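You operate a simulated robot arm through the tools that you are given. There is no shell and no other tool. Be economical: measure what you need, move in short steps, check, and stop when the job is done.

You are at the controls of a simulated robot arm. One attempt, no reset.

TASK
Raise the deck and sit it on its 50 cm lock.
Fine: use the pendant buttons; lowering dial on 2 before it comes down; lock lever back to lock; pack switch off at the end.

Only the result counts: the job must be done as asked and must still hold three seconds after the hand-in. Knocking over, shifting, dropping, spilling or breaking anything else fails it.

THE ROBOT
A 7-joint arm with a two-finger parallel gripper, fixed in place. Base frame: the origin is at the foot of the arm, x ahead of it, y to its left, z up. Lengths are in mm, angles in rad, forces in N, time in s.
With the tool pointing down near the work surface it reaches from about 180 to 620 mm from the base axis. Its first joint turns from -1.152 to 1.152 rad. Payload 1.57 kg.
Tool frame: the origin (TCP) lies between the finger pads and is the grasp point; the fingertips stand 30 mm ahead of it; z points along the fingers, y is the line along which they close. The gripper opens to 110 mm. The fingers are 24 mm wide and 12 mm thick; the gripper's body (48 by 112 mm) begins 78 mm behind the TCP.
Orientation is told as [roll, pitch, yaw] about the base's x, y, z axes, in that order, counted from this pose: with the fingers straight down and closing along the base's y, the tool's x points along the base's -x, its y along +y and its z along -z.

THE INTERFACE
- The arm moves only by the tool apply_moves. Its argument "increments" is one flat list of numbers, 7 for each row, row after row: the shift along the base's x, y, z in mm, then the turn, a rotation vector about the base's x, y, z in rad, then the closure in counts, from 0 (fully open) to 255 (shut). In form: [x, y, z, wx, wy, wz, grip, x, y, z, wx, wy, wz, grip, ...]. A call has 1 to 8 rows; each row is the pose to reach, as a shift and turn from the pose commanded when the call began. A row lasts 0.2 s, in which the tool goes at most 50 mm and 0.15 rad; a call with a longer step from one row to the next is refused whole, and so is a gripper value outside its range. A pose out of reach is approached as far as the arm can. The call stops where the force on the tool passes 90 N (or 10 N more than at its start, if that is more) or the arm is blocked; 0.2 s more then pass. The fingers move at their own pace (about 108 mm/s each) and stop on an object; they squeeze with about 43 N. The grip force told is the motor's: it shows also when the fingers shut on nothing. Time passes only in rows, and 0.2 s behind the last, so rows that repeat a pose let the fingers close. The reply holds the time, the measured pose of the TCP, the force on the tool along the base axes, the opening and the grip force, in the units named above and with some noise.
- Cameras (640 x 400 px; columns grow to the right, rows downward): "scene" is fixed at [136.5, -379.3, 1397.4]; the picture's right is [0.95, -0.32, 0.00], its down [-0.20, -0.59, -0.78] and it looks along [0.25, 0.74, -0.63] (base axes); focal length 320 px, centre (320, 200). "wrist" rides on the gripper at [-36, 0, -80] in the tool frame; the picture's right is [0.00, -1.00, 0.00], its down [0.97, 0.00, -0.24] and it looks along [0.24, 0.00, 0.97] (tool axes); focal length 218 px, centre (320, 200). There is no depth. A picture from a camera that has moved, and an enlarged one, comes with that camera's place and axes in the base frame and with its lens.
- grab_frame(camera): a new picture of that camera. It takes no simulated time.
- close_up(camera, box): a new picture of the part [left, top, right, bottom] of that camera's present view, enlarged. It takes no simulated time.
- close_job(): hands the job in; it is judged then, once.

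Go step by step. Nothing tells you positions but the pictures and the camera data: compare them with the known pose of the tool, close in by small moves and look again before you grip or let go. The budget is 120 turns and 64 pictures, counting those below and the enlarged ones. Unless the task says otherwise, let go and move clear before handing in.

The tools are called after "Call:" as name(argument=value, ...) on one line, values as JSON. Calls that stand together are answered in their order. apply_moves: Moves the arm, as the interface text tells. Its arguments: {"type":"object","properties":{"increments":{"type":"array"}},"required":["increments"]} The other tools are called the same way: grab_frame (camera) takes a picture; close_up (camera, box) takes an enlarged picture of a part of a camera's view; close_job () hands the job in.

At the start:

```text
time: 0.0
eef_pos: [404.4, 253.0, 955.9]
ee_rot: [0.001, -0.001, 0.0]
force: [-0.3, -0.1, 0.1]
gripper_width: 110.0
grasp_force: 0.1
```

scene: 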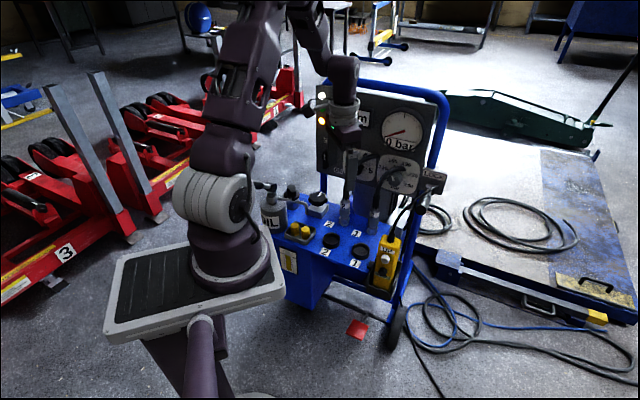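
wrist: 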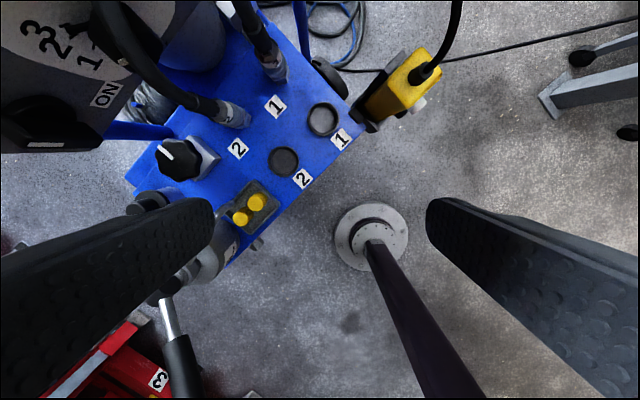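

I see a blue hydraulic power pack with a gauge, dials, hoses and a yellow pendant; the deck lies to the right. I take enlarged views first to identify the controls.

Call:
close_up(camera="scene", box=[240, 160, 460, 300])

Call:
close_up(camera="scene", box=[300, 70, 460, 170])

Call:
close_up(camera="scene", box=[400, 80, 640, 340])

Call:
close_up(camera="wrist", box=[0, 0, 480, 300])

```text
2.86 times, centred on (350, 230) of scene
camera zoom: at [136.5, -379.3, 1397.4], right [0.95, -0.32, 0.0], down [-0.2, -0.59, -0.78], along [0.25, 0.74, -0.63], focal length 913 px, centre (234, 114)
```

zoom: 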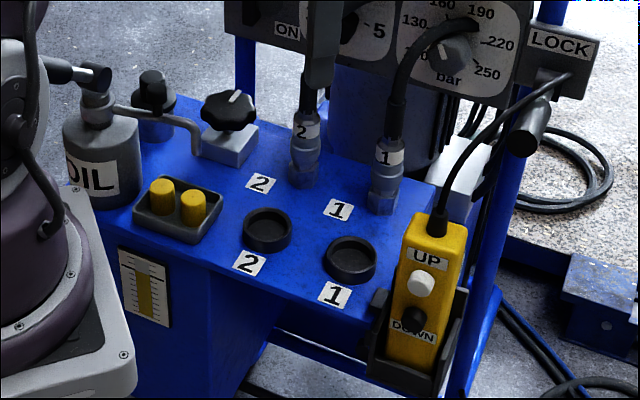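

```text
4.00 times, centred on (380, 120) of scene
camera zoom: at [136.5, -379.3, 1397.4], right [0.95, -0.32, 0.0], down [-0.2, -0.59, -0.78], along [0.25, 0.74, -0.63], focal length 1278 px, centre (80, 520)
```

zoom: 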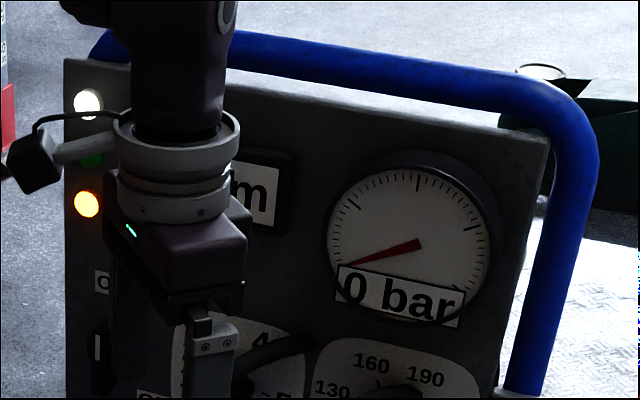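

```text
1.54 times, centred on (520, 210) of scene
camera zoom: at [136.5, -379.3, 1397.4], right [0.95, -0.32, 0.0], down [-0.2, -0.59, -0.78], along [0.25, 0.74, -0.63], focal length 492 px, centre (12, 185)
```

zoom: 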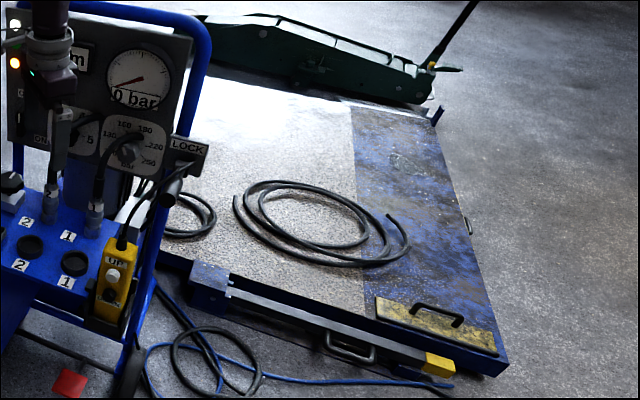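

```text
1.33 times, centred on (240, 150) of wrist
camera zoom: at [438.8, 251.8, 1036.9], right [0.0, -1.0, 0.0], down [-0.97, 0.0, 0.24], along [-0.24, 0.0, -0.97], focal length 291 px, centre (427, 267)
```

zoom: 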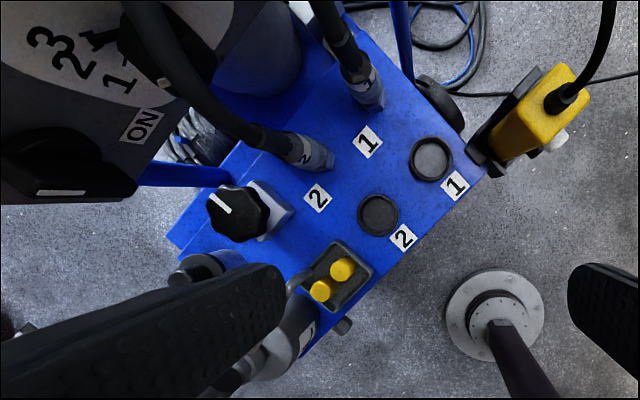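

The controls are partly hidden by the arm. I swing it back to the right to reveal the panel.

Call:
apply_moves(increments=[-17, -37, 0, 0, 0, 0, 0, -34, -74, 0, 0, 0, 0, 0, -51, -111, 0, 0, 0, 0, 0, -68, -148, 0, 0, 0, 0, 0, -85, -185, 0, 0, 0, 0, 0, -102, -222, 0, 0, 0, 0, 0, -119, -259, 0, 0, 0, 0, 0, -136, -296, 0, 0, 0, 0, 0])

Call:
grab_frame(camera="scene")

```text
time: 1.8
eef_pos: [290.6, 12.2, 954.5]
ee_rot: [-0.001, 0.0, 0.0]
force: [0.3, 0.1, 0.0]
gripper_width: 109.8
grasp_force: 0.1
out of reach, approached as far as the arm can: row 7, 8
```

```text
57 pictures are left
```

scene: 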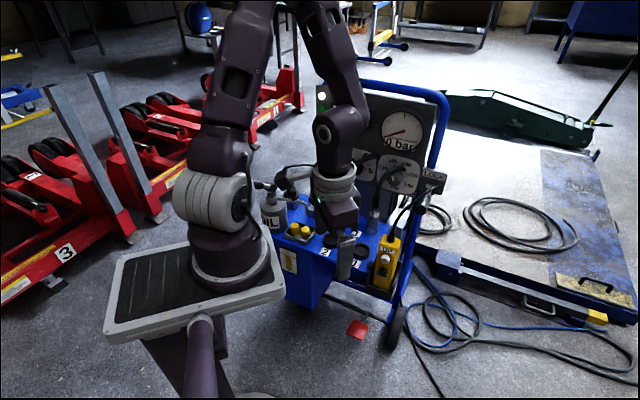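

The arm still blocks the view, so I turn the tool to look at the panel with the wrist camera: first yaw, then tilt.

Call:
apply_moves(increments=[0, 0, 0, 0, 0, 0.14, 0, 0, 0, 0, 0, 0, 0.28, 0, 0, 0, 0, 0, 0, 0.42, 0, 0, 0, 0, 0, 0, 0.56, 0, 0, 0, 0, 0, 0, 0.7, 0, 0, 0, 0, 0, 0, 0.77, 0])

Call:
apply_moves(increments=[0, 0, 0, 0.0975, -0.1007, 0, 0, 0, 0, 0, 0.195, -0.2014, 0, 0, 0, 0, 0, 0.2925, -0.302, 0, 0, 0, 0, 0, 0.39, -0.4028, 0, 0, 0, 0, 0, 0.4875, -0.5035, 0, 0, 0, 0, 0, 0.585, -0.604, 0, 0, 0, 0, 0, 0.6825, -0.705, 0, 0])

Call:
grab_frame(camera="wrist")

Call:
grab_frame(camera="scene")

```text
time: 3.2
eef_pos: [293.2, 14.2, 959.3]
ee_rot: [0.0, 0.0, 0.773]
force: [0.1, 0.4, -0.9]
gripper_width: 110.1
grasp_force: 0.1
```

```text
time: 4.8
eef_pos: [335.0, -29.5, 1026.5]
ee_rot: [0.012, -0.976, 0.764]
force: [-0.4, -0.2, 0.0]
gripper_width: 110.3
grasp_force: 0.0
out of reach, approached as far as the arm can: row 1, 2, 3, 4, 5, 6, 7
```

```text
56 pictures are left
camera wrist: at [301.3, -61.8, 1101.8], right [0.7, -0.72, -0.01], down [-0.54, -0.52, -0.67], along [0.48, 0.47, -0.74], focal length 218 px, centre (320, 200)
```

wrist: 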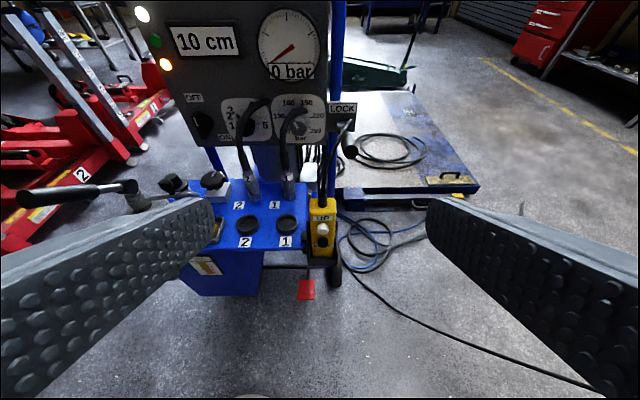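

```text
55 pictures are left
```

scene: 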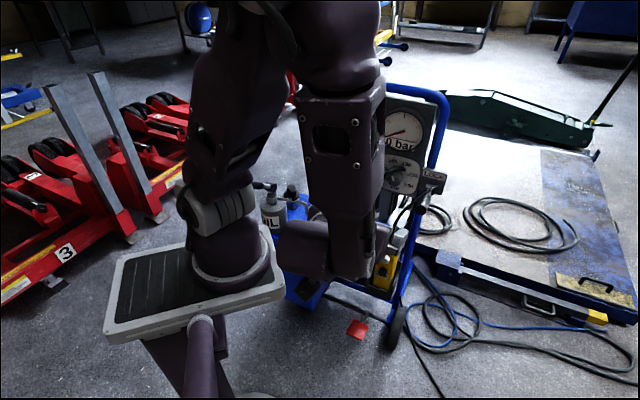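

Excellent view: the panel reads 10 cm and 0 bar. I zoom into the panel and the lower controls.

Call:
close_up(camera="wrist", box=[120, 0, 370, 150])

Call:
close_up(camera="wrist", box=[180, 85, 370, 205])

Call:
close_up(camera="wrist", box=[120, 160, 370, 300])

```text
2.56 times, centred on (245, 75) of wrist
camera zoom: at [301.3, -61.8, 1101.8], right [0.7, -0.72, -0.01], down [-0.54, -0.52, -0.67], along [0.48, 0.47, -0.74], focal length 559 px, centre (512, 520)
```

zoom: 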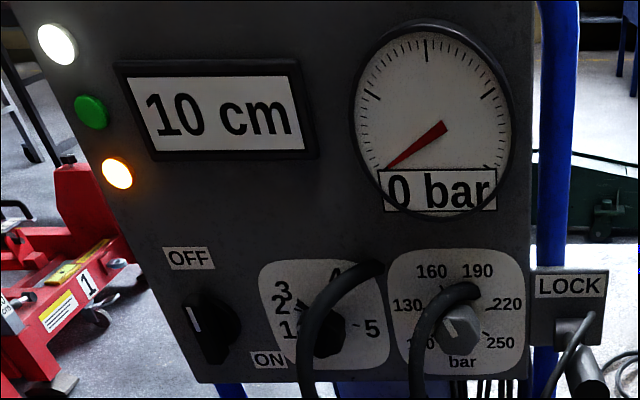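

```text
3.33 times, centred on (275, 145) of wrist
camera zoom: at [301.3, -61.8, 1101.8], right [0.7, -0.72, -0.01], down [-0.54, -0.52, -0.67], along [0.48, 0.47, -0.74], focal length 728 px, centre (470, 383)
```

zoom: 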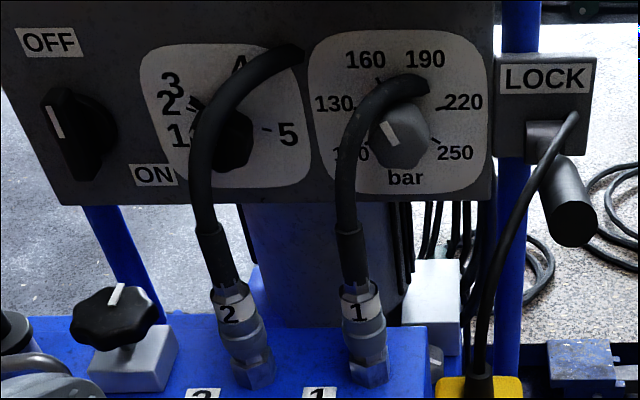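

```text
2.56 times, centred on (245, 230) of wrist
camera zoom: at [301.3, -61.8, 1101.8], right [0.7, -0.72, -0.01], down [-0.54, -0.52, -0.67], along [0.48, 0.47, -0.74], focal length 559 px, centre (512, 123)
```

zoom: 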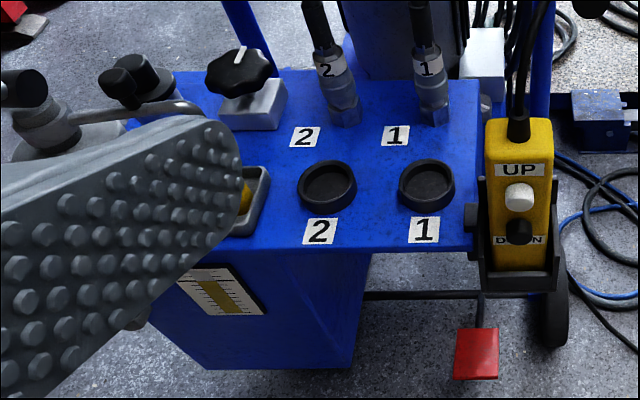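

Pack switch sits about (467, 529, 812), lowering dial about (546, 446, 811), lock lever about (718, 267, 850), UP button about (500, 125, 708); the panel faces yaw 0.77. I move toward the switch, staying high and levelling the tool.

Call:
apply_moves(increments=[3, 38, -7, 0.043, -0.045, 0, 0, 6, 76, -15, 0.086, -0.09, 0, 0, 9, 114, -22, 0.129, -0.135, 0, 0, 12, 152, -30, 0.172, -0.18, 0, 0, 15, 190, -37, 0.215, -0.225, 0, 0, 18, 228, -45, 0.258, -0.27, 0, 0, 21, 266, -52, 0.301, -0.315, 0, 0, 24, 304, -60, 0.344, -0.36, 0, 0])

Call:
grab_frame(camera="wrist")

```text
time: 6.6
eef_pos: [421.3, 50.6, 1089.2]
ee_rot: [0.521, -1.299, 0.252]
force: [0.0, -0.7, 0.5]
gripper_width: 110.1
grasp_force: 0.1
out of reach, approached as far as the arm can: row 1, 2, 3, 4, 5, 6, 7, 8
```

```text
51 pictures are left
camera wrist: at [375.4, -2.0, 1143.9], right [0.68, -0.72, -0.13], down [-0.42, -0.23, -0.88], along [0.6, 0.66, -0.46], focal length 218 px, centre (320, 200)
```

wrist: 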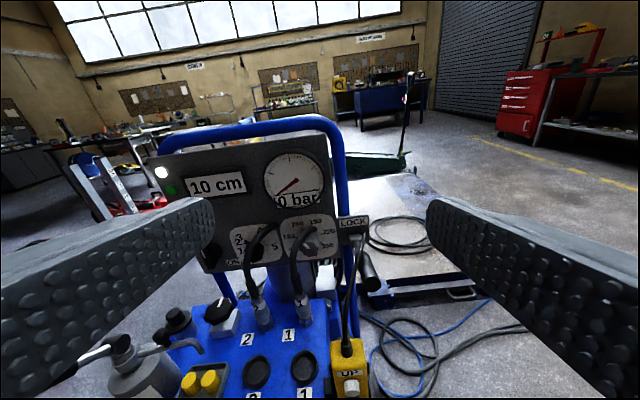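

The arm struggles with a level tool this close to its base. I move outward toward the panel, keeping the present orientation.

Call:
apply_moves(increments=[7, 25, -17, 0, 0, 0, 0, 15, 50, -35, 0, 0, 0, 0, 22, 75, -52, 0, 0, 0, 0, 30, 100, -70, 0, 0, 0, 0, 37, 125, -87, 0, 0, 0, 0, 45, 150, -105, 0, 0, 0, 0, 52, 175, -122, 0, 0, 0, 0, 60, 200, -140, 0, 0, 0, 0])

```text
time: 8.4
eef_pos: [491.5, 248.3, 950.0]
ee_rot: [0.517, -1.298, 0.257]
force: [0.1, -0.9, -0.9]
gripper_width: 110.0
grasp_force: 0.0
out of reach, approached as far as the arm can: row 1, 2, 3, 4
```

Reachable again. I move in front of the pack switch at a stand-off and level the tool.

Call:
apply_moves(increments=[-16, 22, -14, 0.011, -0.037, 0, 0, -32, 44, -28, 0.022, -0.074, 0, 0, -48, 66, -43, 0.033, -0.111, 0, 0, -64, 88, -57, 0.044, -0.148, 0, 0, -80, 110, -71, 0.055, -0.185, 0, 0, -96, 132, -86, 0.065, -0.222, 0, 0, -112, 153, -100, 0.075, -0.26, 0, 0])

Call:
grab_frame(camera="wrist")

```text
time: 10.0
eef_pos: [477.6, 315.7, 869.5]
ee_rot: [1.252, -1.52, -0.399]
force: [0.1, 1.1, -0.3]
gripper_width: 109.8
grasp_force: 0.1
out of reach, approached as far as the arm can: row 3, 4, 5, 6, 7
```

```text
50 pictures are left
camera wrist: at [425.0, 254.0, 907.2], right [0.75, -0.66, -0.05], down [-0.2, -0.16, -0.97], along [0.63, 0.74, -0.26], focal length 218 px, centre (320, 200)
```

wrist: 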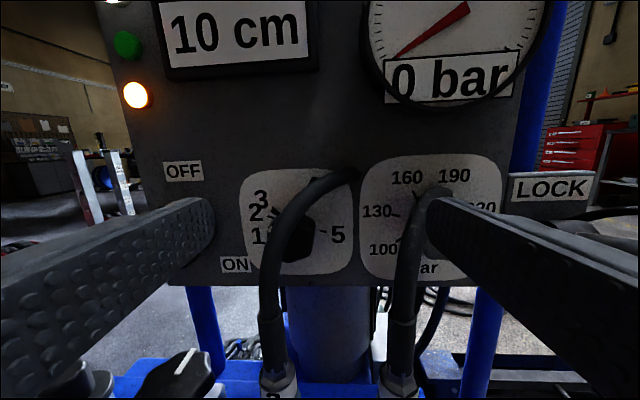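

The switch is behind my left finger. I raise a little, slide left along the panel, and tilt the tool down a bit to stay in reach.

Call:
apply_moves(increments=[-10, 0, 45, -0.07, 0.07, 0, 0, -35, 20, 65, -0.14, 0.14, 0, 0, -65, 50, 65, -0.21, 0.21, 0, 0, -95, 80, 60, -0.28, 0.28, 0, 0, -110, 110, 50, -0.3, 0.3, 0, 0])

Call:
grab_frame(camera="wrist")

```text
time: 11.2
eef_pos: [420.5, 349.6, 930.8]
ee_rot: [0.202, -1.121, 0.684]
force: [-0.4, -0.5, -1.0]
gripper_width: 109.9
grasp_force: 0.0
out of reach, approached as far as the arm can: row 2, 3, 4, 5
```

```text
49 pictures are left
camera wrist: at [387.3, 302.8, 996.7], right [0.76, -0.64, -0.09], down [-0.46, -0.44, -0.77], along [0.46, 0.63, -0.63], focal length 218 px, centre (320, 200)
```

wrist: 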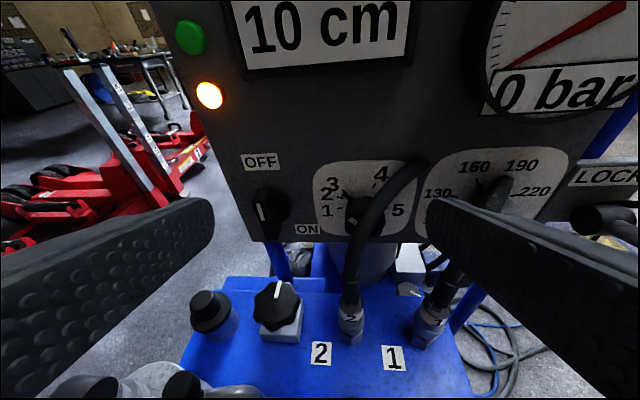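

Call:
close_up(camera="wrist", box=[220, 140, 440, 260])

```text
2.91 times, centred on (330, 200) of wrist
camera zoom: at [387.3, 302.8, 996.7], right [0.76, -0.64, -0.09], down [-0.46, -0.44, -0.77], along [0.46, 0.63, -0.63], focal length 635 px, centre (291, 200)
```

zoom: 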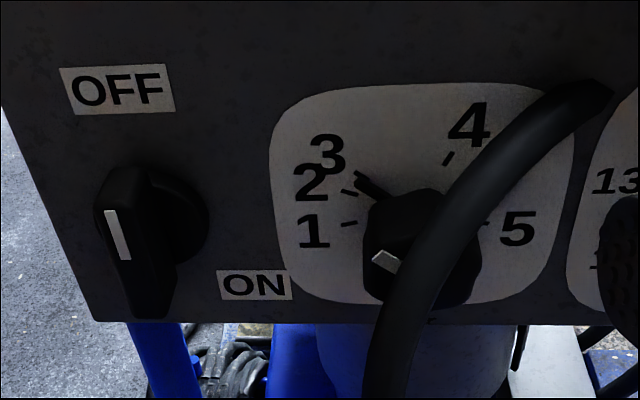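

The switch has an upright bar at OFF (about (451, 488, 834)); ON is a quarter turn clockwise. I probe reachability toward it.

Call:
apply_moves(increments=[5, 22, 0, 0, 0, 0, 100, 10, 45, 0, 0, 0, 0, 100, 5, 70, 0, 0, 0, 0, 100, 0, 90, -10, 0, 0, 0, 100])

```text
time: 12.2
eef_pos: [464.0, 420.1, 941.0]
ee_rot: [0.185, -1.108, 0.683]
force: [0.6, 0.7, 0.4]
gripper_width: 66.9
grasp_force: 0.0
out of reach, approached as far as the arm can: row 1, 2, 3, 4
```

Call:
apply_moves(increments=[-2, 15, -25, 0, 0, 0, 100, -8, 25, -50, 0, 0, 0, 100, -14, 35, -75, 0, 0, 0, 100])

Call:
grab_frame(camera="wrist")

Call:
grab_frame(camera="scene")

```text
time: 13.0
eef_pos: [497.4, 431.3, 902.7]
ee_rot: [0.18, -1.114, 0.682]
force: [-67.1, -69.5, 60.7]
gripper_width: 59.6
grasp_force: 0.1
out of reach, approached as far as the arm can: row 1, 2, 3
stopped in row 3: the force on the tool passed its limit (the readings are from after the stop); the commanded pose is now the measured one
```

```text
47 pictures are left
camera wrist: at [462.0, 386.3, 970.8], right [0.74, -0.66, -0.08], down [-0.47, -0.44, -0.77], along [0.47, 0.61, -0.64], focal length 218 px, centre (320, 200)
```

wrist: 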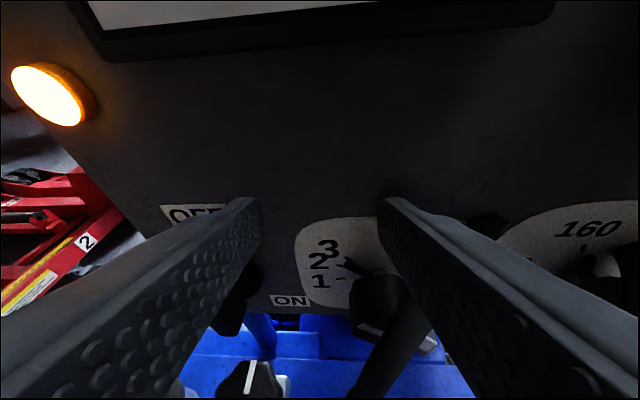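

```text
46 pictures are left
```

scene: 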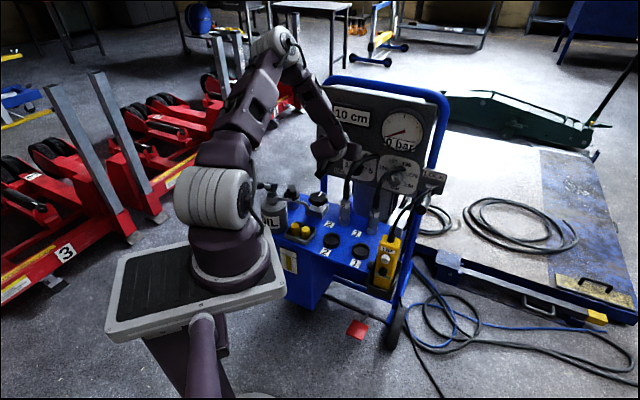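

The arm is limited in turning left with this heading and the fingertips touched the panel. I back off, and will turn the tool's heading further left so the wrist stays to the right, then re-approach.

Call:
apply_moves(increments=[-25, -30, 5, 0, 0, 0, 100, -45, -65, 15, 0, 0, 0.1, 160, -50, -85, 25, 0, 0, 0.22, 220, -50, -90, 25, 0, 0, 0.34, 255, -50, -90, 25, 0, 0, 0.45, 255])

Call:
grab_frame(camera="wrist")

```text
time: 14.2
eef_pos: [446.9, 343.3, 924.8]
ee_rot: [0.181, -1.113, 1.132]
force: [0.5, -0.2, 0.6]
gripper_width: 0.1
grasp_force: 21.2
```

```text
45 pictures are left
camera wrist: at [436.9, 288.8, 993.0], right [0.96, -0.27, -0.08], down [-0.23, -0.6, -0.77], along [0.16, 0.75, -0.64], focal length 218 px, centre (320, 200)
```

wrist: 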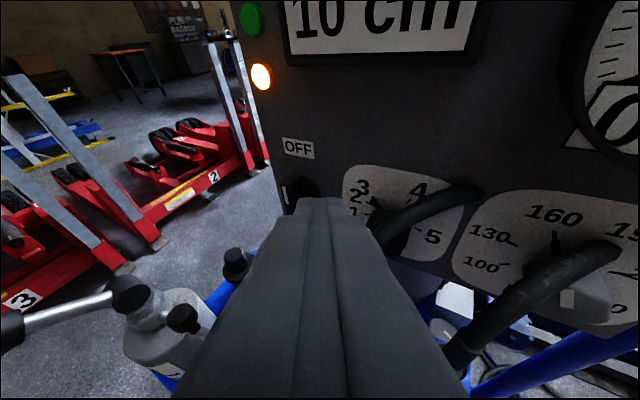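

All reached now. I open the fingers to see the switch between them.

Call:
apply_moves(increments=[0, 0, 0, 0, 0, 0, 100, 0, 0, 0, 0, 0, 0, 0, 0, 0, 0, 0, 0, 0, 0])

Call:
close_up(camera="wrist", box=[230, 120, 430, 260])

```text
time: 15.0
eef_pos: [448.6, 343.1, 926.6]
ee_rot: [0.181, -1.109, 1.131]
force: [-0.4, -0.1, 0.3]
gripper_width: 110.0
grasp_force: 0.2
```

```text
2.86 times, centred on (330, 190) of wrist
camera zoom: at [437.0, 288.9, 992.8], right [0.96, -0.27, -0.08], down [-0.23, -0.6, -0.77], along [0.16, 0.75, -0.64], focal length 624 px, centre (291, 229)
```

zoom: 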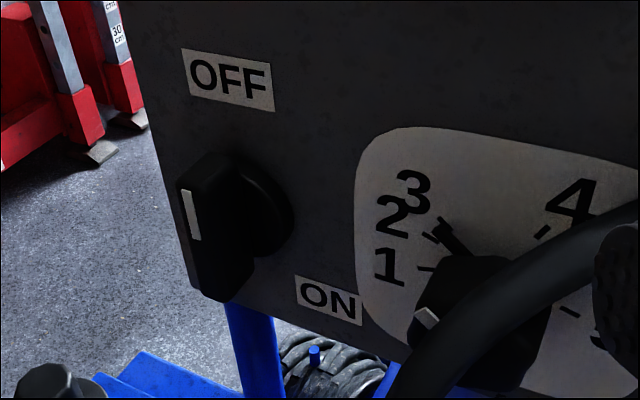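

The switch bar's front centre computes to about (440, 486, 831), standing ~35 mm off the panel. I close the fingers and go to a point just right of and below the bar's lower end, short of it.

Call:
apply_moves(increments=[0, 0, 0, 0, 0, 0, 150, 0, 0, 0, 0, 0, 0, 255, -3, 20, -35, 0, 0, 0, 255, -6, 40, -70, 0, 0, 0, 255, -10, 60, -105, 0, 0, 0, 255, -10, 77, -106, 0, 0, 0, 255])

Call:
grab_frame(camera="wrist")

Call:
close_up(camera="scene", box=[280, 80, 460, 200])

```text
time: 16.4
eef_pos: [436.6, 421.2, 818.6]
ee_rot: [0.18, -1.112, 1.131]
force: [0.5, -0.1, 0.0]
gripper_width: 0.0
grasp_force: 21.8
```

```text
43 pictures are left
camera wrist: at [424.3, 365.9, 886.7], right [0.96, -0.27, -0.08], down [-0.23, -0.6, -0.77], along [0.16, 0.75, -0.64], focal length 218 px, centre (320, 200)
```

wrist: 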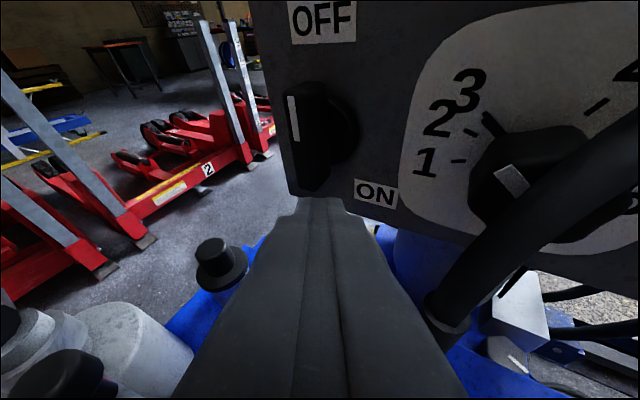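

```text
3.33 times, centred on (370, 140) of scene
camera zoom: at [136.5, -379.3, 1397.4], right [0.95, -0.32, 0.0], down [-0.2, -0.59, -0.78], along [0.25, 0.74, -0.63], focal length 1065 px, centre (153, 400)
```

zoom: 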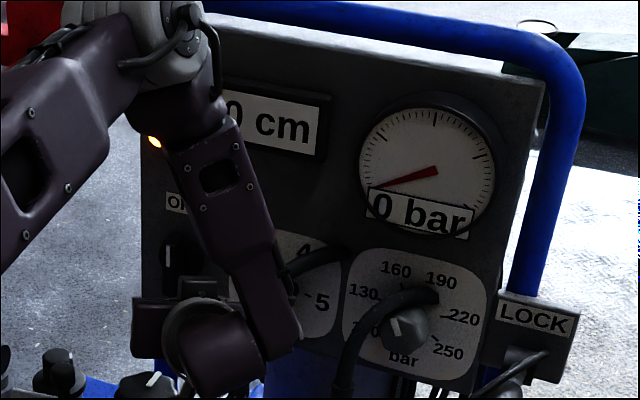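

The tip is just right of the bar's lower end as planned. I push in and sweep left then up to turn the bar clockwise.

Call:
apply_moves(increments=[13, 13, 0, 0, 0, 0, 255, 26, 26, 0, 0, 0, 0, 255, 16, 36, -3, 0, 0, 0, 255, 9, 43, -5, 0, 0, 0, 255, 2, 50, -6, 0, 0, 0, 255, -5, 57, -6, 0, 0, 0, 255, -11, 63, 0, 0, 0, 0, 255, -12, 63, 4, 0, 0, 0, 255])

Call:
grab_frame(camera="wrist")

```text
time: 18.2
eef_pos: [426.7, 477.7, 811.2]
ee_rot: [0.17, -1.082, 1.131]
force: [23.7, -16.8, -63.0]
gripper_width: 0.1
grasp_force: 21.3
```

```text
41 pictures are left
camera wrist: at [415.4, 424.7, 880.9], right [0.96, -0.28, -0.08], down [-0.25, -0.62, -0.75], along [0.16, 0.73, -0.66], focal length 218 px, centre (320, 200)
```

wrist: 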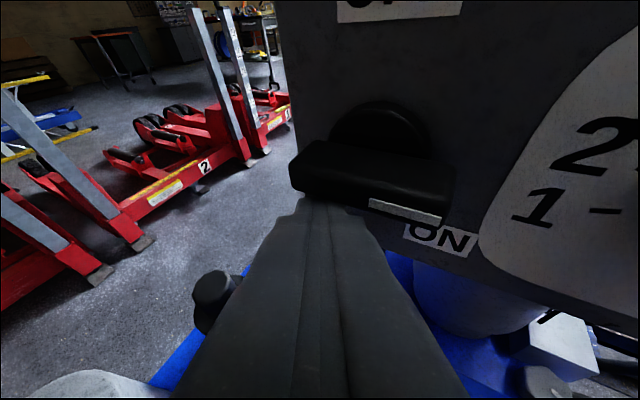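

The bar is now horizontal, pointing to ON. I ease off and back away to check the lamps.

Call:
apply_moves(increments=[0, 0, -8, 0, 0, 0, 255, -15, -25, -5, 0, 0, 0, 255, -20, -70, 10, 0, 0, 0, 255, 0, -100, 40, 0, 0, 0, 255, 20, -130, 70, 0, 0, 0, 100, 20, -150, 100, 0, 0, 0, 0, 20, -150, 100, 0, 0, 0, 0])

Call:
grab_frame(camera="wrist")

```text
time: 19.8
eef_pos: [447.4, 333.9, 923.0]
ee_rot: [0.183, -1.11, 1.13]
force: [-0.2, 0.4, -0.5]
gripper_width: 110.0
grasp_force: 0.1
```

```text
40 pictures are left
camera wrist: at [436.1, 277.9, 989.8], right [0.96, -0.27, -0.08], down [-0.23, -0.6, -0.76], along [0.16, 0.75, -0.64], focal length 218 px, centre (320, 200)
```

wrist: 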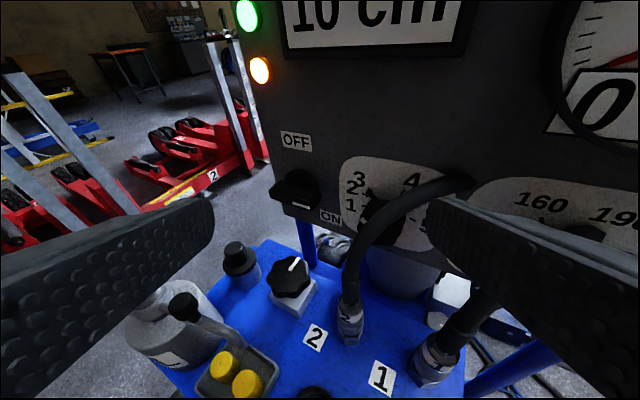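

Green lamp is lit: pack on. Now a close look at the lowering dial.

Call:
close_up(camera="wrist", box=[330, 140, 450, 260])

```text
3.33 times, centred on (390, 200) of wrist
camera zoom: at [436.1, 277.9, 989.8], right [0.96, -0.27, -0.08], down [-0.23, -0.6, -0.76], along [0.16, 0.75, -0.64], focal length 728 px, centre (87, 200)
```

zoom: 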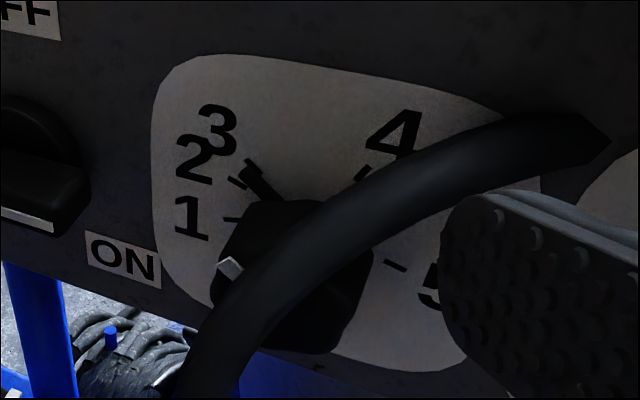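

I return to the earlier safe pose just left of the dial, fingers shut, for a sharper view of the dial.

Call:
apply_moves(increments=[0, 0, 0, 0, 0, 0, 150, 0, 0, 0, 0, 0, 0, 255, -3, 20, -30, 0, 0, 0, 255, -6, 45, -60, 0, 0, 0, 255, -11, 70, -85, 0, 0, 0, 255, -11, 75, -85, 0, 0, -0.08, 255])

Call:
close_up(camera="wrist", box=[390, 50, 640, 210])

```text
time: 21.2
eef_pos: [433.9, 408.4, 838.1]
ee_rot: [0.18, -1.112, 1.051]
force: [0.3, 0.7, 0.4]
gripper_width: 0.0
grasp_force: 21.2
```

```text
2.50 times, centred on (515, 130) of wrist
camera zoom: at [417.1, 354.5, 905.5], right [0.93, -0.35, -0.08], down [-0.28, -0.58, -0.77], along [0.22, 0.74, -0.64], focal length 546 px, centre (-168, 375)
```

zoom: 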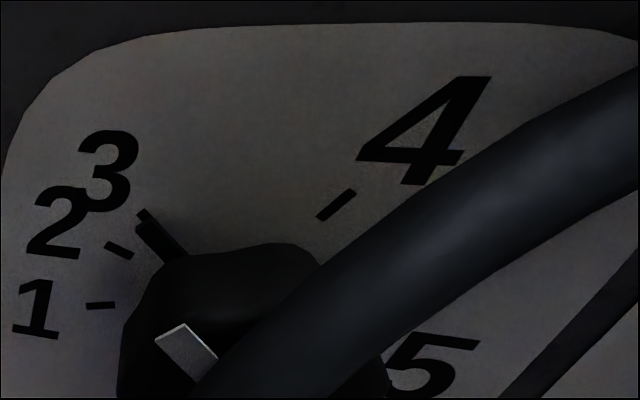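

The dial's pointer stands at 3 (white stripe and nose at ~140°, the 2 tick at ~160°), so it needs about 20° counter-clockwise. I'll press the knob's left flank and drag down; first I turn the heading to ~50° in a free spot.

Call:
apply_moves(increments=[5, -5, 3, 0, 0, -0.1, 255, 12, -8, 5, 0, 0, -0.2, 255, 20, -6, 7, 0, 0, -0.3, 255, 29, -4, 7, 0, 0, -0.37, 255])

Call:
grab_frame(camera="wrist")

```text
time: 22.2
eef_pos: [480.4, 388.0, 846.3]
ee_rot: [0.203, -1.109, 0.682]
force: [-0.2, 0.1, -0.3]
gripper_width: 0.2
grasp_force: 21.2
out of reach, approached as far as the arm can: row 4
```

```text
37 pictures are left
camera wrist: at [447.9, 342.9, 915.2], right [0.75, -0.65, -0.09], down [-0.47, -0.44, -0.76], along [0.46, 0.62, -0.64], focal length 218 px, centre (320, 200)
```

wrist: 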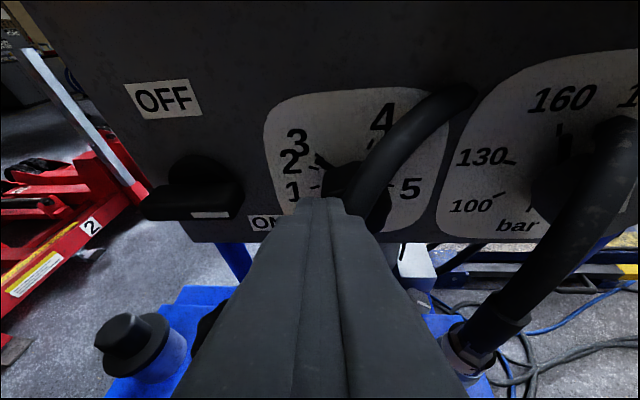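

I back the heading off slightly to stay in reach and place the tip left of the dial knob.

Call:
apply_moves(increments=[-7, 3, 0, 0, 0, 0.08, 255, -15, 13, 0, 0, 0, 0.15, 255, -15, 14, 0, 0, 0, 0.15, 255])

Call:
close_up(camera="wrist", box=[220, 80, 460, 250])

```text
time: 23.0
eef_pos: [465.3, 403.9, 848.7]
ee_rot: [0.183, -1.111, 0.831]
force: [0.2, 0.4, 0.5]
gripper_width: 0.0
grasp_force: 21.3
```

```text
2.35 times, centred on (340, 165) of wrist
camera zoom: at [438.8, 353.2, 915.9], right [0.84, -0.54, -0.08], down [-0.4, -0.5, -0.76], along [0.38, 0.67, -0.64], focal length 514 px, centre (273, 282)
```

zoom: 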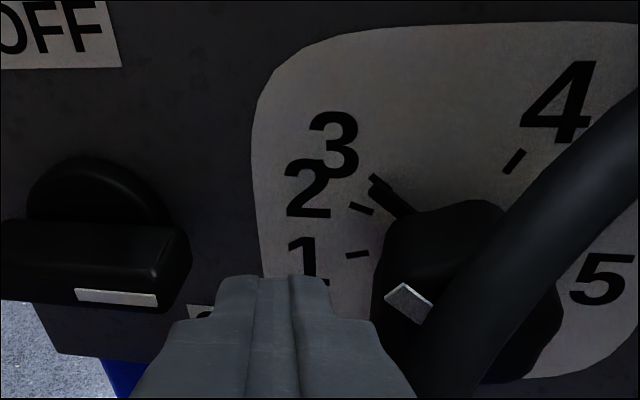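

Clear view: pointer at 3, tip left of the knob. I go in beside the knob and press gently rightward to find contact.

Call:
apply_moves(increments=[10, 10, 2, 0, 0, 0, 255, 20, 20, 2, 0, 0, 0, 255, 23, 17, 2, 0, 0, 0, 255, 25, 15, 2, 0, 0, 0, 255, 26.5, 13.5, 2, 0, 0, 0, 255])

Call:
close_up(camera="wrist", box=[220, 80, 460, 250])

```text
time: 24.2
eef_pos: [492.0, 418.0, 850.0]
ee_rot: [0.187, -1.114, 0.831]
force: [-2.5, 11.9, 2.4]
gripper_width: 0.0
grasp_force: 21.5
```

```text
2.35 times, centred on (340, 165) of wrist
camera zoom: at [465.7, 368.6, 917.2], right [0.84, -0.54, -0.08], down [-0.4, -0.5, -0.77], along [0.37, 0.68, -0.64], focal length 514 px, centre (273, 282)
```

zoom: 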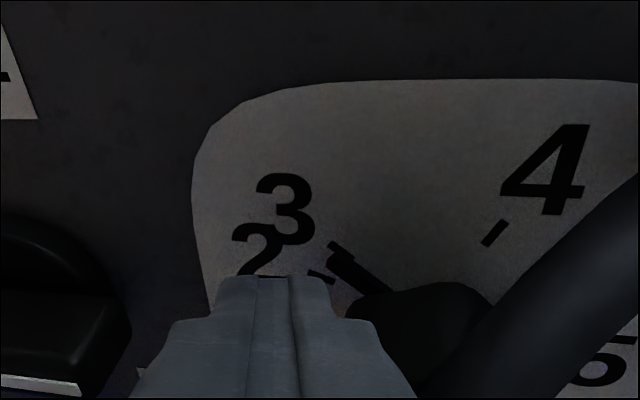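

Contact made (about 12 N). Now press slightly more and drag down.

Call:
apply_moves(increments=[1.2, -1.2, 0, 0, 0, 0, 255, 1.2, -1.2, -3, 0, 0, 0, 255, 1.2, -1.2, -6, 0, 0, 0, 255, 1.2, -1.2, -9, 0, 0, 0, 255])

Call:
close_up(camera="wrist", box=[220, 80, 460, 250])

```text
time: 25.2
eef_pos: [491.3, 418.8, 840.4]
ee_rot: [0.194, -1.114, 0.827]
force: [-17.6, 39.8, 2.0]
gripper_width: 0.0
grasp_force: 21.3
```

```text
2.35 times, centred on (340, 165) of wrist
camera zoom: at [464.7, 369.1, 907.6], right [0.84, -0.54, -0.08], down [-0.4, -0.5, -0.77], along [0.37, 0.68, -0.63], focal length 514 px, centre (273, 282)
```

zoom: 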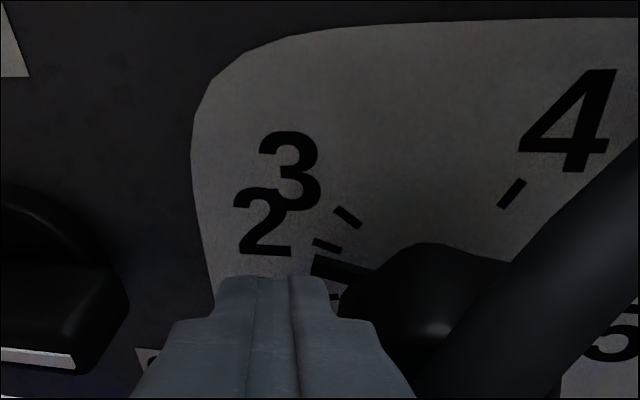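

The knob turned; the pointer is now slightly past 2 toward 1. I nudge it back up a little and then slip off left to check.

Call:
apply_moves(increments=[0, 0, 1, 0, 0, 0, 255, 0, 0, 2, 0, 0, 0, 255])

Call:
apply_moves(increments=[-5, 5, 0, 0, 0, 0, 255, -12, 12, 0, 0, 0, 0, 255, -22, 2, 0, 0, 0, 0, 255, -32, -14, 0, 0, 0, 0, 255])

Call:
close_up(camera="wrist", box=[280, 80, 440, 210])

```text
time: 25.8
eef_pos: [490.8, 419.0, 841.7]
ee_rot: [0.194, -1.113, 0.826]
force: [-23.4, 33.4, 4.6]
gripper_width: 0.0
grasp_force: 21.2
```

```text
time: 26.8
eef_pos: [462.8, 401.1, 840.9]
ee_rot: [0.18, -1.11, 0.831]
force: [0.6, -0.4, -1.0]
gripper_width: 0.0
grasp_force: 21.3
```

```text
3.08 times, centred on (360, 145) of wrist
camera zoom: at [436.0, 351.5, 908.4], right [0.83, -0.55, -0.08], down [-0.4, -0.5, -0.76], along [0.38, 0.67, -0.64], focal length 672 px, centre (197, 369)
```

zoom: 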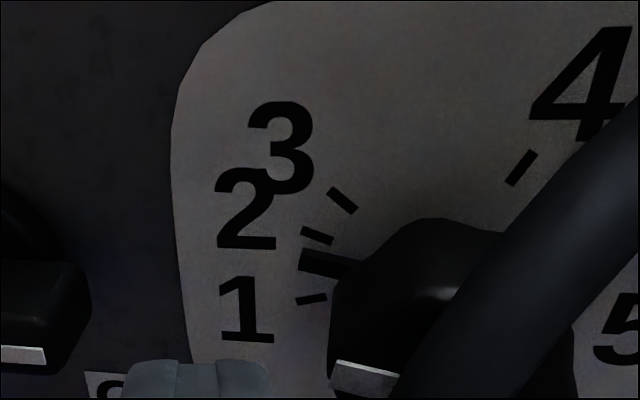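

Stripe angle computes to ~164° versus 158° for the 2 tick, so a small correction upward of ~2–3 mm is needed.

Call:
apply_moves(increments=[10, 16, -1, 0, 0, 0, 255, 20, 26, -1, 0, 0, 0, 255, 28, 18, -1, 0, 0, 0, 255, 31.5, 14.5, -1, 0, 0, 0, 255, 32, 14, 0, 0, 0, 0, 255, 32, 14, 1, 0, 0, 0, 255, 32, 14, 2.2, 0, 0, 0, 255])

Call:
apply_moves(increments=[-5, 5, 0, 0, 0, 0, 255, -12, 12, 0, 0, 0, 0, 255, -22, 2, 0, 0, 0, 0, 255, -32, -14, 0, 0, 0, 0, 255])

Call:
close_up(camera="wrist", box=[280, 80, 440, 210])

```text
time: 28.4
eef_pos: [491.7, 419.3, 844.6]
ee_rot: [0.19, -1.113, 0.831]
force: [-27.9, 21.4, 7.9]
gripper_width: 0.0
grasp_force: 21.1
```

```text
time: 29.4
eef_pos: [461.3, 401.2, 845.7]
ee_rot: [0.179, -1.111, 0.832]
force: [-0.6, 1.2, 1.7]
gripper_width: 0.0
grasp_force: 21.3
```

```text
3.08 times, centred on (360, 145) of wrist
camera zoom: at [434.9, 351.8, 913.0], right [0.83, -0.55, -0.08], down [-0.4, -0.5, -0.76], along [0.38, 0.67, -0.64], focal length 672 px, centre (197, 369)
```

zoom: 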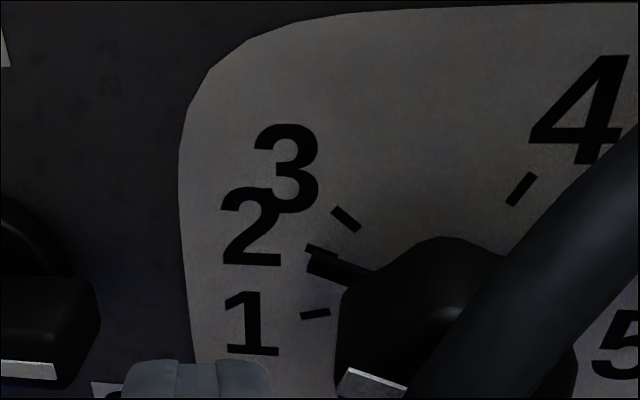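

Dial now at 2, matching the tick. Next I back off and move right to view the lock lever and pendant.

Call:
apply_moves(increments=[0, -35, 30, 0, 0, 0, 255, 0, -75, 55, 0, 0, 0, 255, 10, -115, 70, 0, 0, -0.1, 200, 20, -155, 75, 0, 0, -0.2, 100, 30, -195, 75, 0, 0, -0.3, 0, 40, -230, 70, 0, 0, -0.3, 0])

Call:
grab_frame(camera="wrist")

```text
time: 30.8
eef_pos: [502.3, 172.5, 913.0]
ee_rot: [0.182, -1.114, 0.529]
force: [1.3, -0.5, 0.4]
gripper_width: 110.0
grasp_force: 0.0
```

```text
31 pictures are left
camera wrist: at [462.0, 132.6, 981.6], right [0.64, -0.77, -0.08], down [-0.53, -0.36, -0.77], along [0.56, 0.53, -0.64], focal length 218 px, centre (320, 200)
```

wrist: 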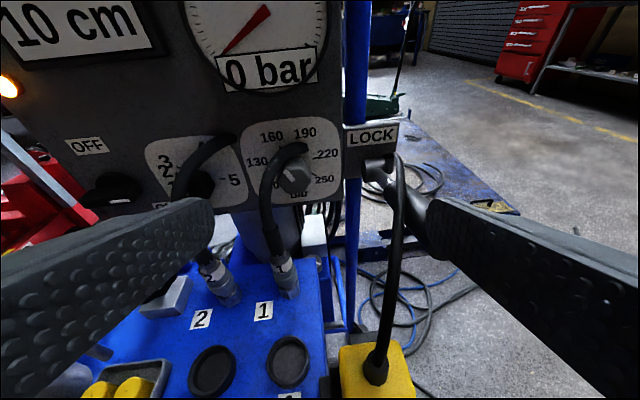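

Call:
close_up(camera="wrist", box=[330, 110, 480, 270])

Call:
close_up(camera="scene", box=[370, 160, 470, 230])

```text
2.50 times, centred on (405, 190) of wrist
camera zoom: at [462.0, 132.6, 981.6], right [0.64, -0.77, -0.08], down [-0.53, -0.36, -0.77], along [0.56, 0.53, -0.64], focal length 546 px, centre (108, 225)
```

zoom: 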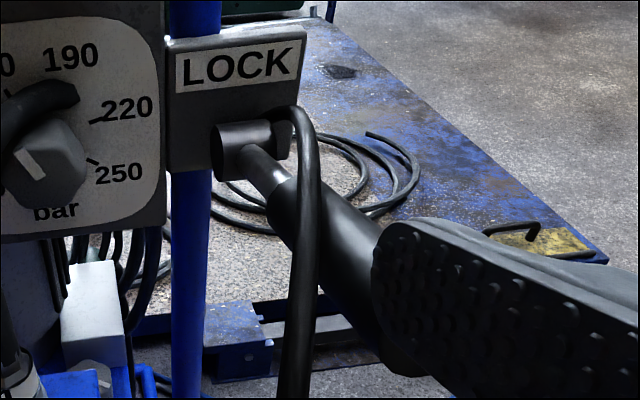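

```text
5.71 times, centred on (420, 195) of scene
camera zoom: at [136.5, -379.2, 1397.4], right [0.95, -0.32, 0.0], down [-0.2, -0.59, -0.78], along [0.25, 0.74, -0.63], focal length 1826 px, centre (-251, 229)
```

zoom: 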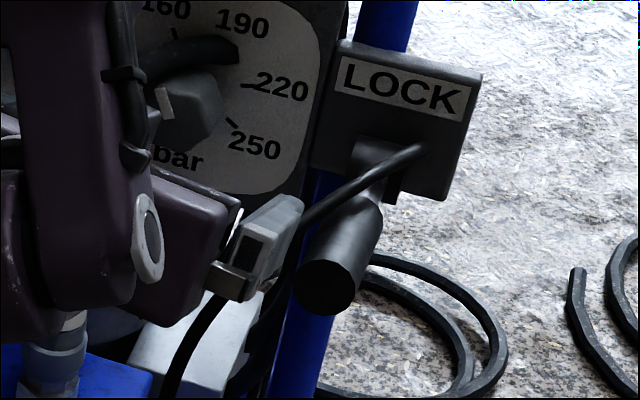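

The lever points straight out at us (pivot ~(692, 245, 826), grip end ~(593, 141, 845)); its state I'll learn from the deck's behaviour. Next I approach the UP button on the pendant with shut fingers.

Call:
apply_moves(increments=[-25, -30, 0, 0, 0, 0, 120, -45, -60, -15, 0, 0, 0, 255, -45, -80, -55, 0, 0, 0, 255, -43, -84, -100, 0, 0, 0, 255, -42, -84, -145, 0, 0, 0, 255, -41, -84, -185, 0, 0, 0, 255])

Call:
grab_frame(camera="wrist")

```text
time: 32.2
eef_pos: [460.5, 87.5, 726.1]
ee_rot: [0.183, -1.112, 0.53]
force: [-0.9, 0.4, -0.7]
gripper_width: 0.0
grasp_force: 21.3
```

```text
28 pictures are left
camera wrist: at [420.2, 47.6, 794.0], right [0.64, -0.77, -0.08], down [-0.53, -0.36, -0.77], along [0.56, 0.53, -0.64], focal length 218 px, centre (320, 200)
```

wrist: 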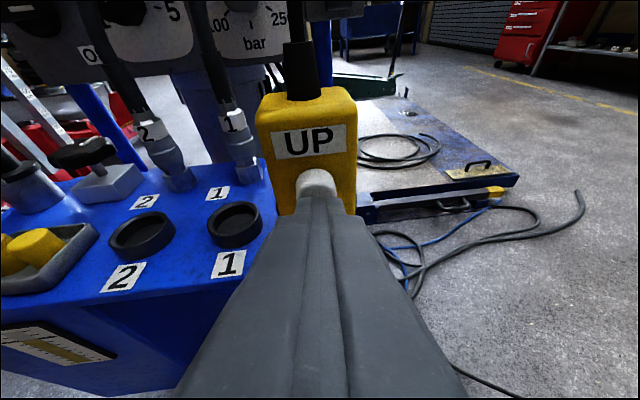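

Aligned with the UP button. I advance and press briefly.

Call:
apply_moves(increments=[8, 8, 4, 0, 0, 0, 255, 15, 15, 4, 0, 0, 0, 255, 18, 18, 4, 0, 0, 0, 255, 20, 20, 4, 0, 0, 0, 255, 22, 22, 4, 0, 0, 0, 255])

Call:
grab_frame(camera="scene")

```text
time: 33.4
eef_pos: [476.1, 101.3, 730.6]
ee_rot: [0.178, -1.088, 0.526]
force: [-112.9, -103.0, 96.0]
gripper_width: 0.0
grasp_force: 21.1
stopped in row 5: the force on the tool passed its limit (the readings are from after the stop); the commanded pose is now the measured one
```

```text
27 pictures are left
```

scene: 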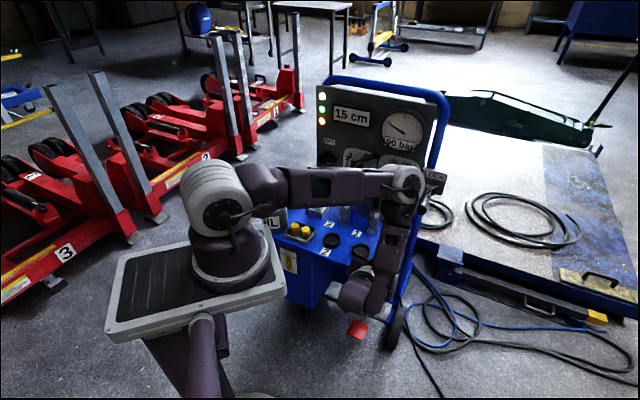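

UP works: 15 cm, 90 bar. I ease back a bit to reduce the force and check the rate.

Call:
apply_moves(increments=[-2, -2, 0, 0, 0, 0, 255])

Call:
close_up(camera="scene", box=[310, 80, 450, 170])

```text
time: 33.8
eef_pos: [476.8, 102.3, 730.2]
ee_rot: [0.18, -1.097, 0.528]
force: [-32.5, -31.8, 29.7]
gripper_width: 0.0
grasp_force: 21.3
```

```text
4.44 times, centred on (380, 125) of scene
camera zoom: at [135.5, -380.0, 1397.3], right [0.95, -0.32, 0.0], down [-0.2, -0.59, -0.78], along [0.25, 0.74, -0.63], focal length 1420 px, centre (53, 533)
```

zoom: 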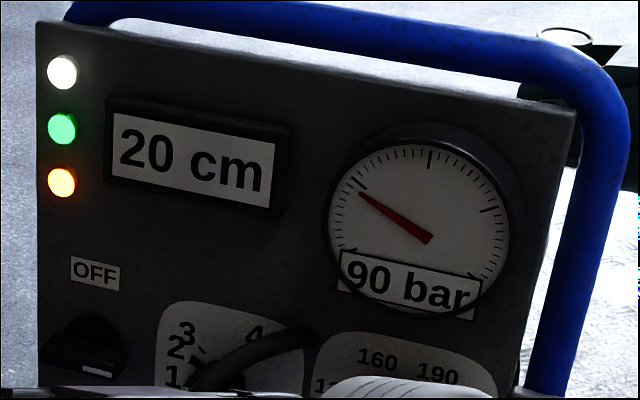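

Still pressed gently and rising about 5 cm per 0.4 s. I hold for 1.2 s more and check.

Call:
apply_moves(increments=[0, 0, 0, 0, 0, 0, 255, 0, 0, 0, 0, 0, 0, 255, 0, 0, 0, 0, 0, 0, 255, 0, 0, 0, 0, 0, 0, 255, 0, 0, 0, 0, 0, 0, 255])

Call:
close_up(camera="scene", box=[310, 80, 450, 170])

```text
time: 35.0
eef_pos: [476.7, 102.8, 730.2]
ee_rot: [0.177, -1.094, 0.53]
force: [-30.4, -30.0, 31.4]
gripper_width: 0.0
grasp_force: 21.3
```

```text
4.44 times, centred on (380, 125) of scene
camera zoom: at [135.4, -380.0, 1397.3], right [0.95, -0.32, 0.0], down [-0.2, -0.59, -0.78], along [0.25, 0.74, -0.63], focal length 1420 px, centre (53, 533)
```

zoom: 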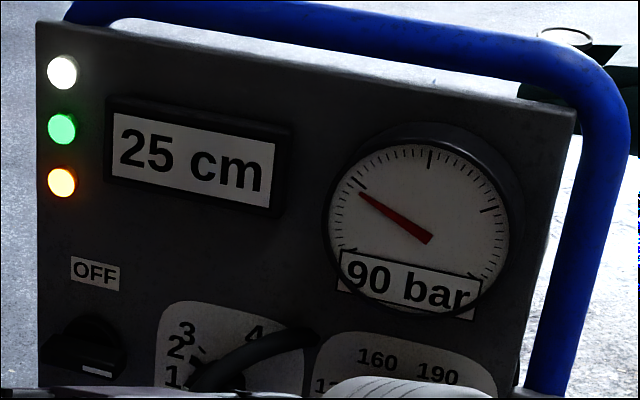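

About 6 cm/s with the display in 5 cm steps. I hold another 3.6 s.

Call:
apply_moves(increments=[0, 0, 0, 0, 0, 0, 255, 0, 0, 0, 0, 0, 0, 255, 0, 0, 0, 0, 0, 0, 255, 0, 0, 0, 0, 0, 0, 255, 0, 0, 0, 0, 0, 0, 255, 0, 0, 0, 0, 0, 0, 255, 0, 0, 0, 0, 0, 0, 255, 0, 0, 0, 0, 0, 0, 255])

Call:
apply_moves(increments=[0, 0, 0, 0, 0, 0, 255, 0, 0, 0, 0, 0, 0, 255, 0, 0, 0, 0, 0, 0, 255, 0, 0, 0, 0, 0, 0, 255, 0, 0, 0, 0, 0, 0, 255])

Call:
grab_frame(camera="scene")

```text
time: 36.8
eef_pos: [478.4, 101.6, 730.3]
ee_rot: [0.175, -1.096, 0.531]
force: [-30.6, -30.2, 30.0]
gripper_width: 0.1
grasp_force: 20.9
```

```text
time: 38.0
eef_pos: [476.5, 102.1, 728.7]
ee_rot: [0.176, -1.096, 0.53]
force: [-30.7, -30.1, 28.1]
gripper_width: 0.2
grasp_force: 21.0
```

```text
24 pictures are left
```

scene: 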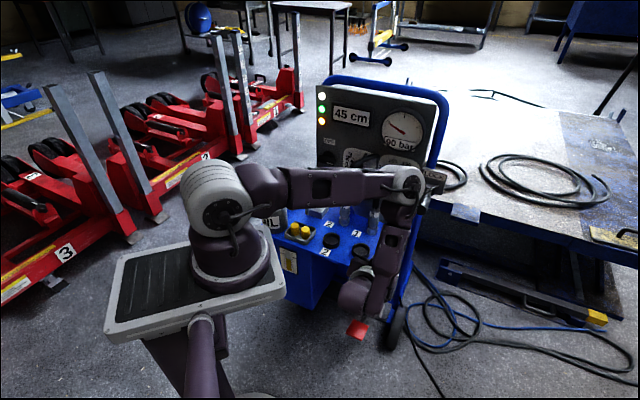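

45 cm. I hold 1.2 s more.

Call:
apply_moves(increments=[0, 0, 0, 0, 0, 0, 255, 0, 0, 0, 0, 0, 0, 255, 0, 0, 0, 0, 0, 0, 255, 0, 0, 0, 0, 0, 0, 255, 0, 0, 0, 0, 0, 0, 255])

Call:
close_up(camera="scene", box=[310, 80, 450, 170])

```text
time: 39.2
eef_pos: [477.9, 101.9, 730.1]
ee_rot: [0.176, -1.096, 0.531]
force: [-31.0, -30.2, 24.3]
gripper_width: 0.0
grasp_force: 20.8
```

```text
4.44 times, centred on (380, 125) of scene
camera zoom: at [135.5, -379.9, 1397.3], right [0.95, -0.32, 0.0], down [-0.2, -0.59, -0.78], along [0.25, 0.74, -0.63], focal length 1420 px, centre (53, 533)
```

zoom: 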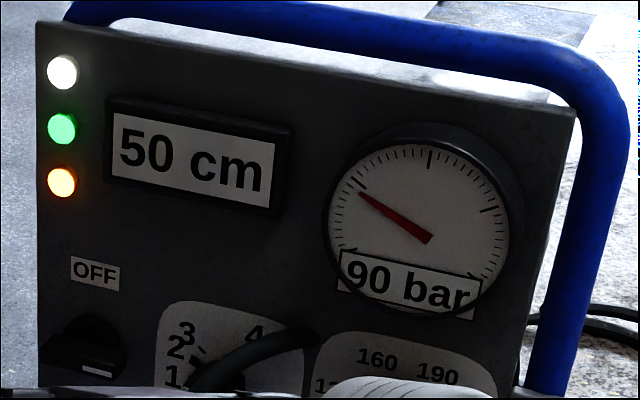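

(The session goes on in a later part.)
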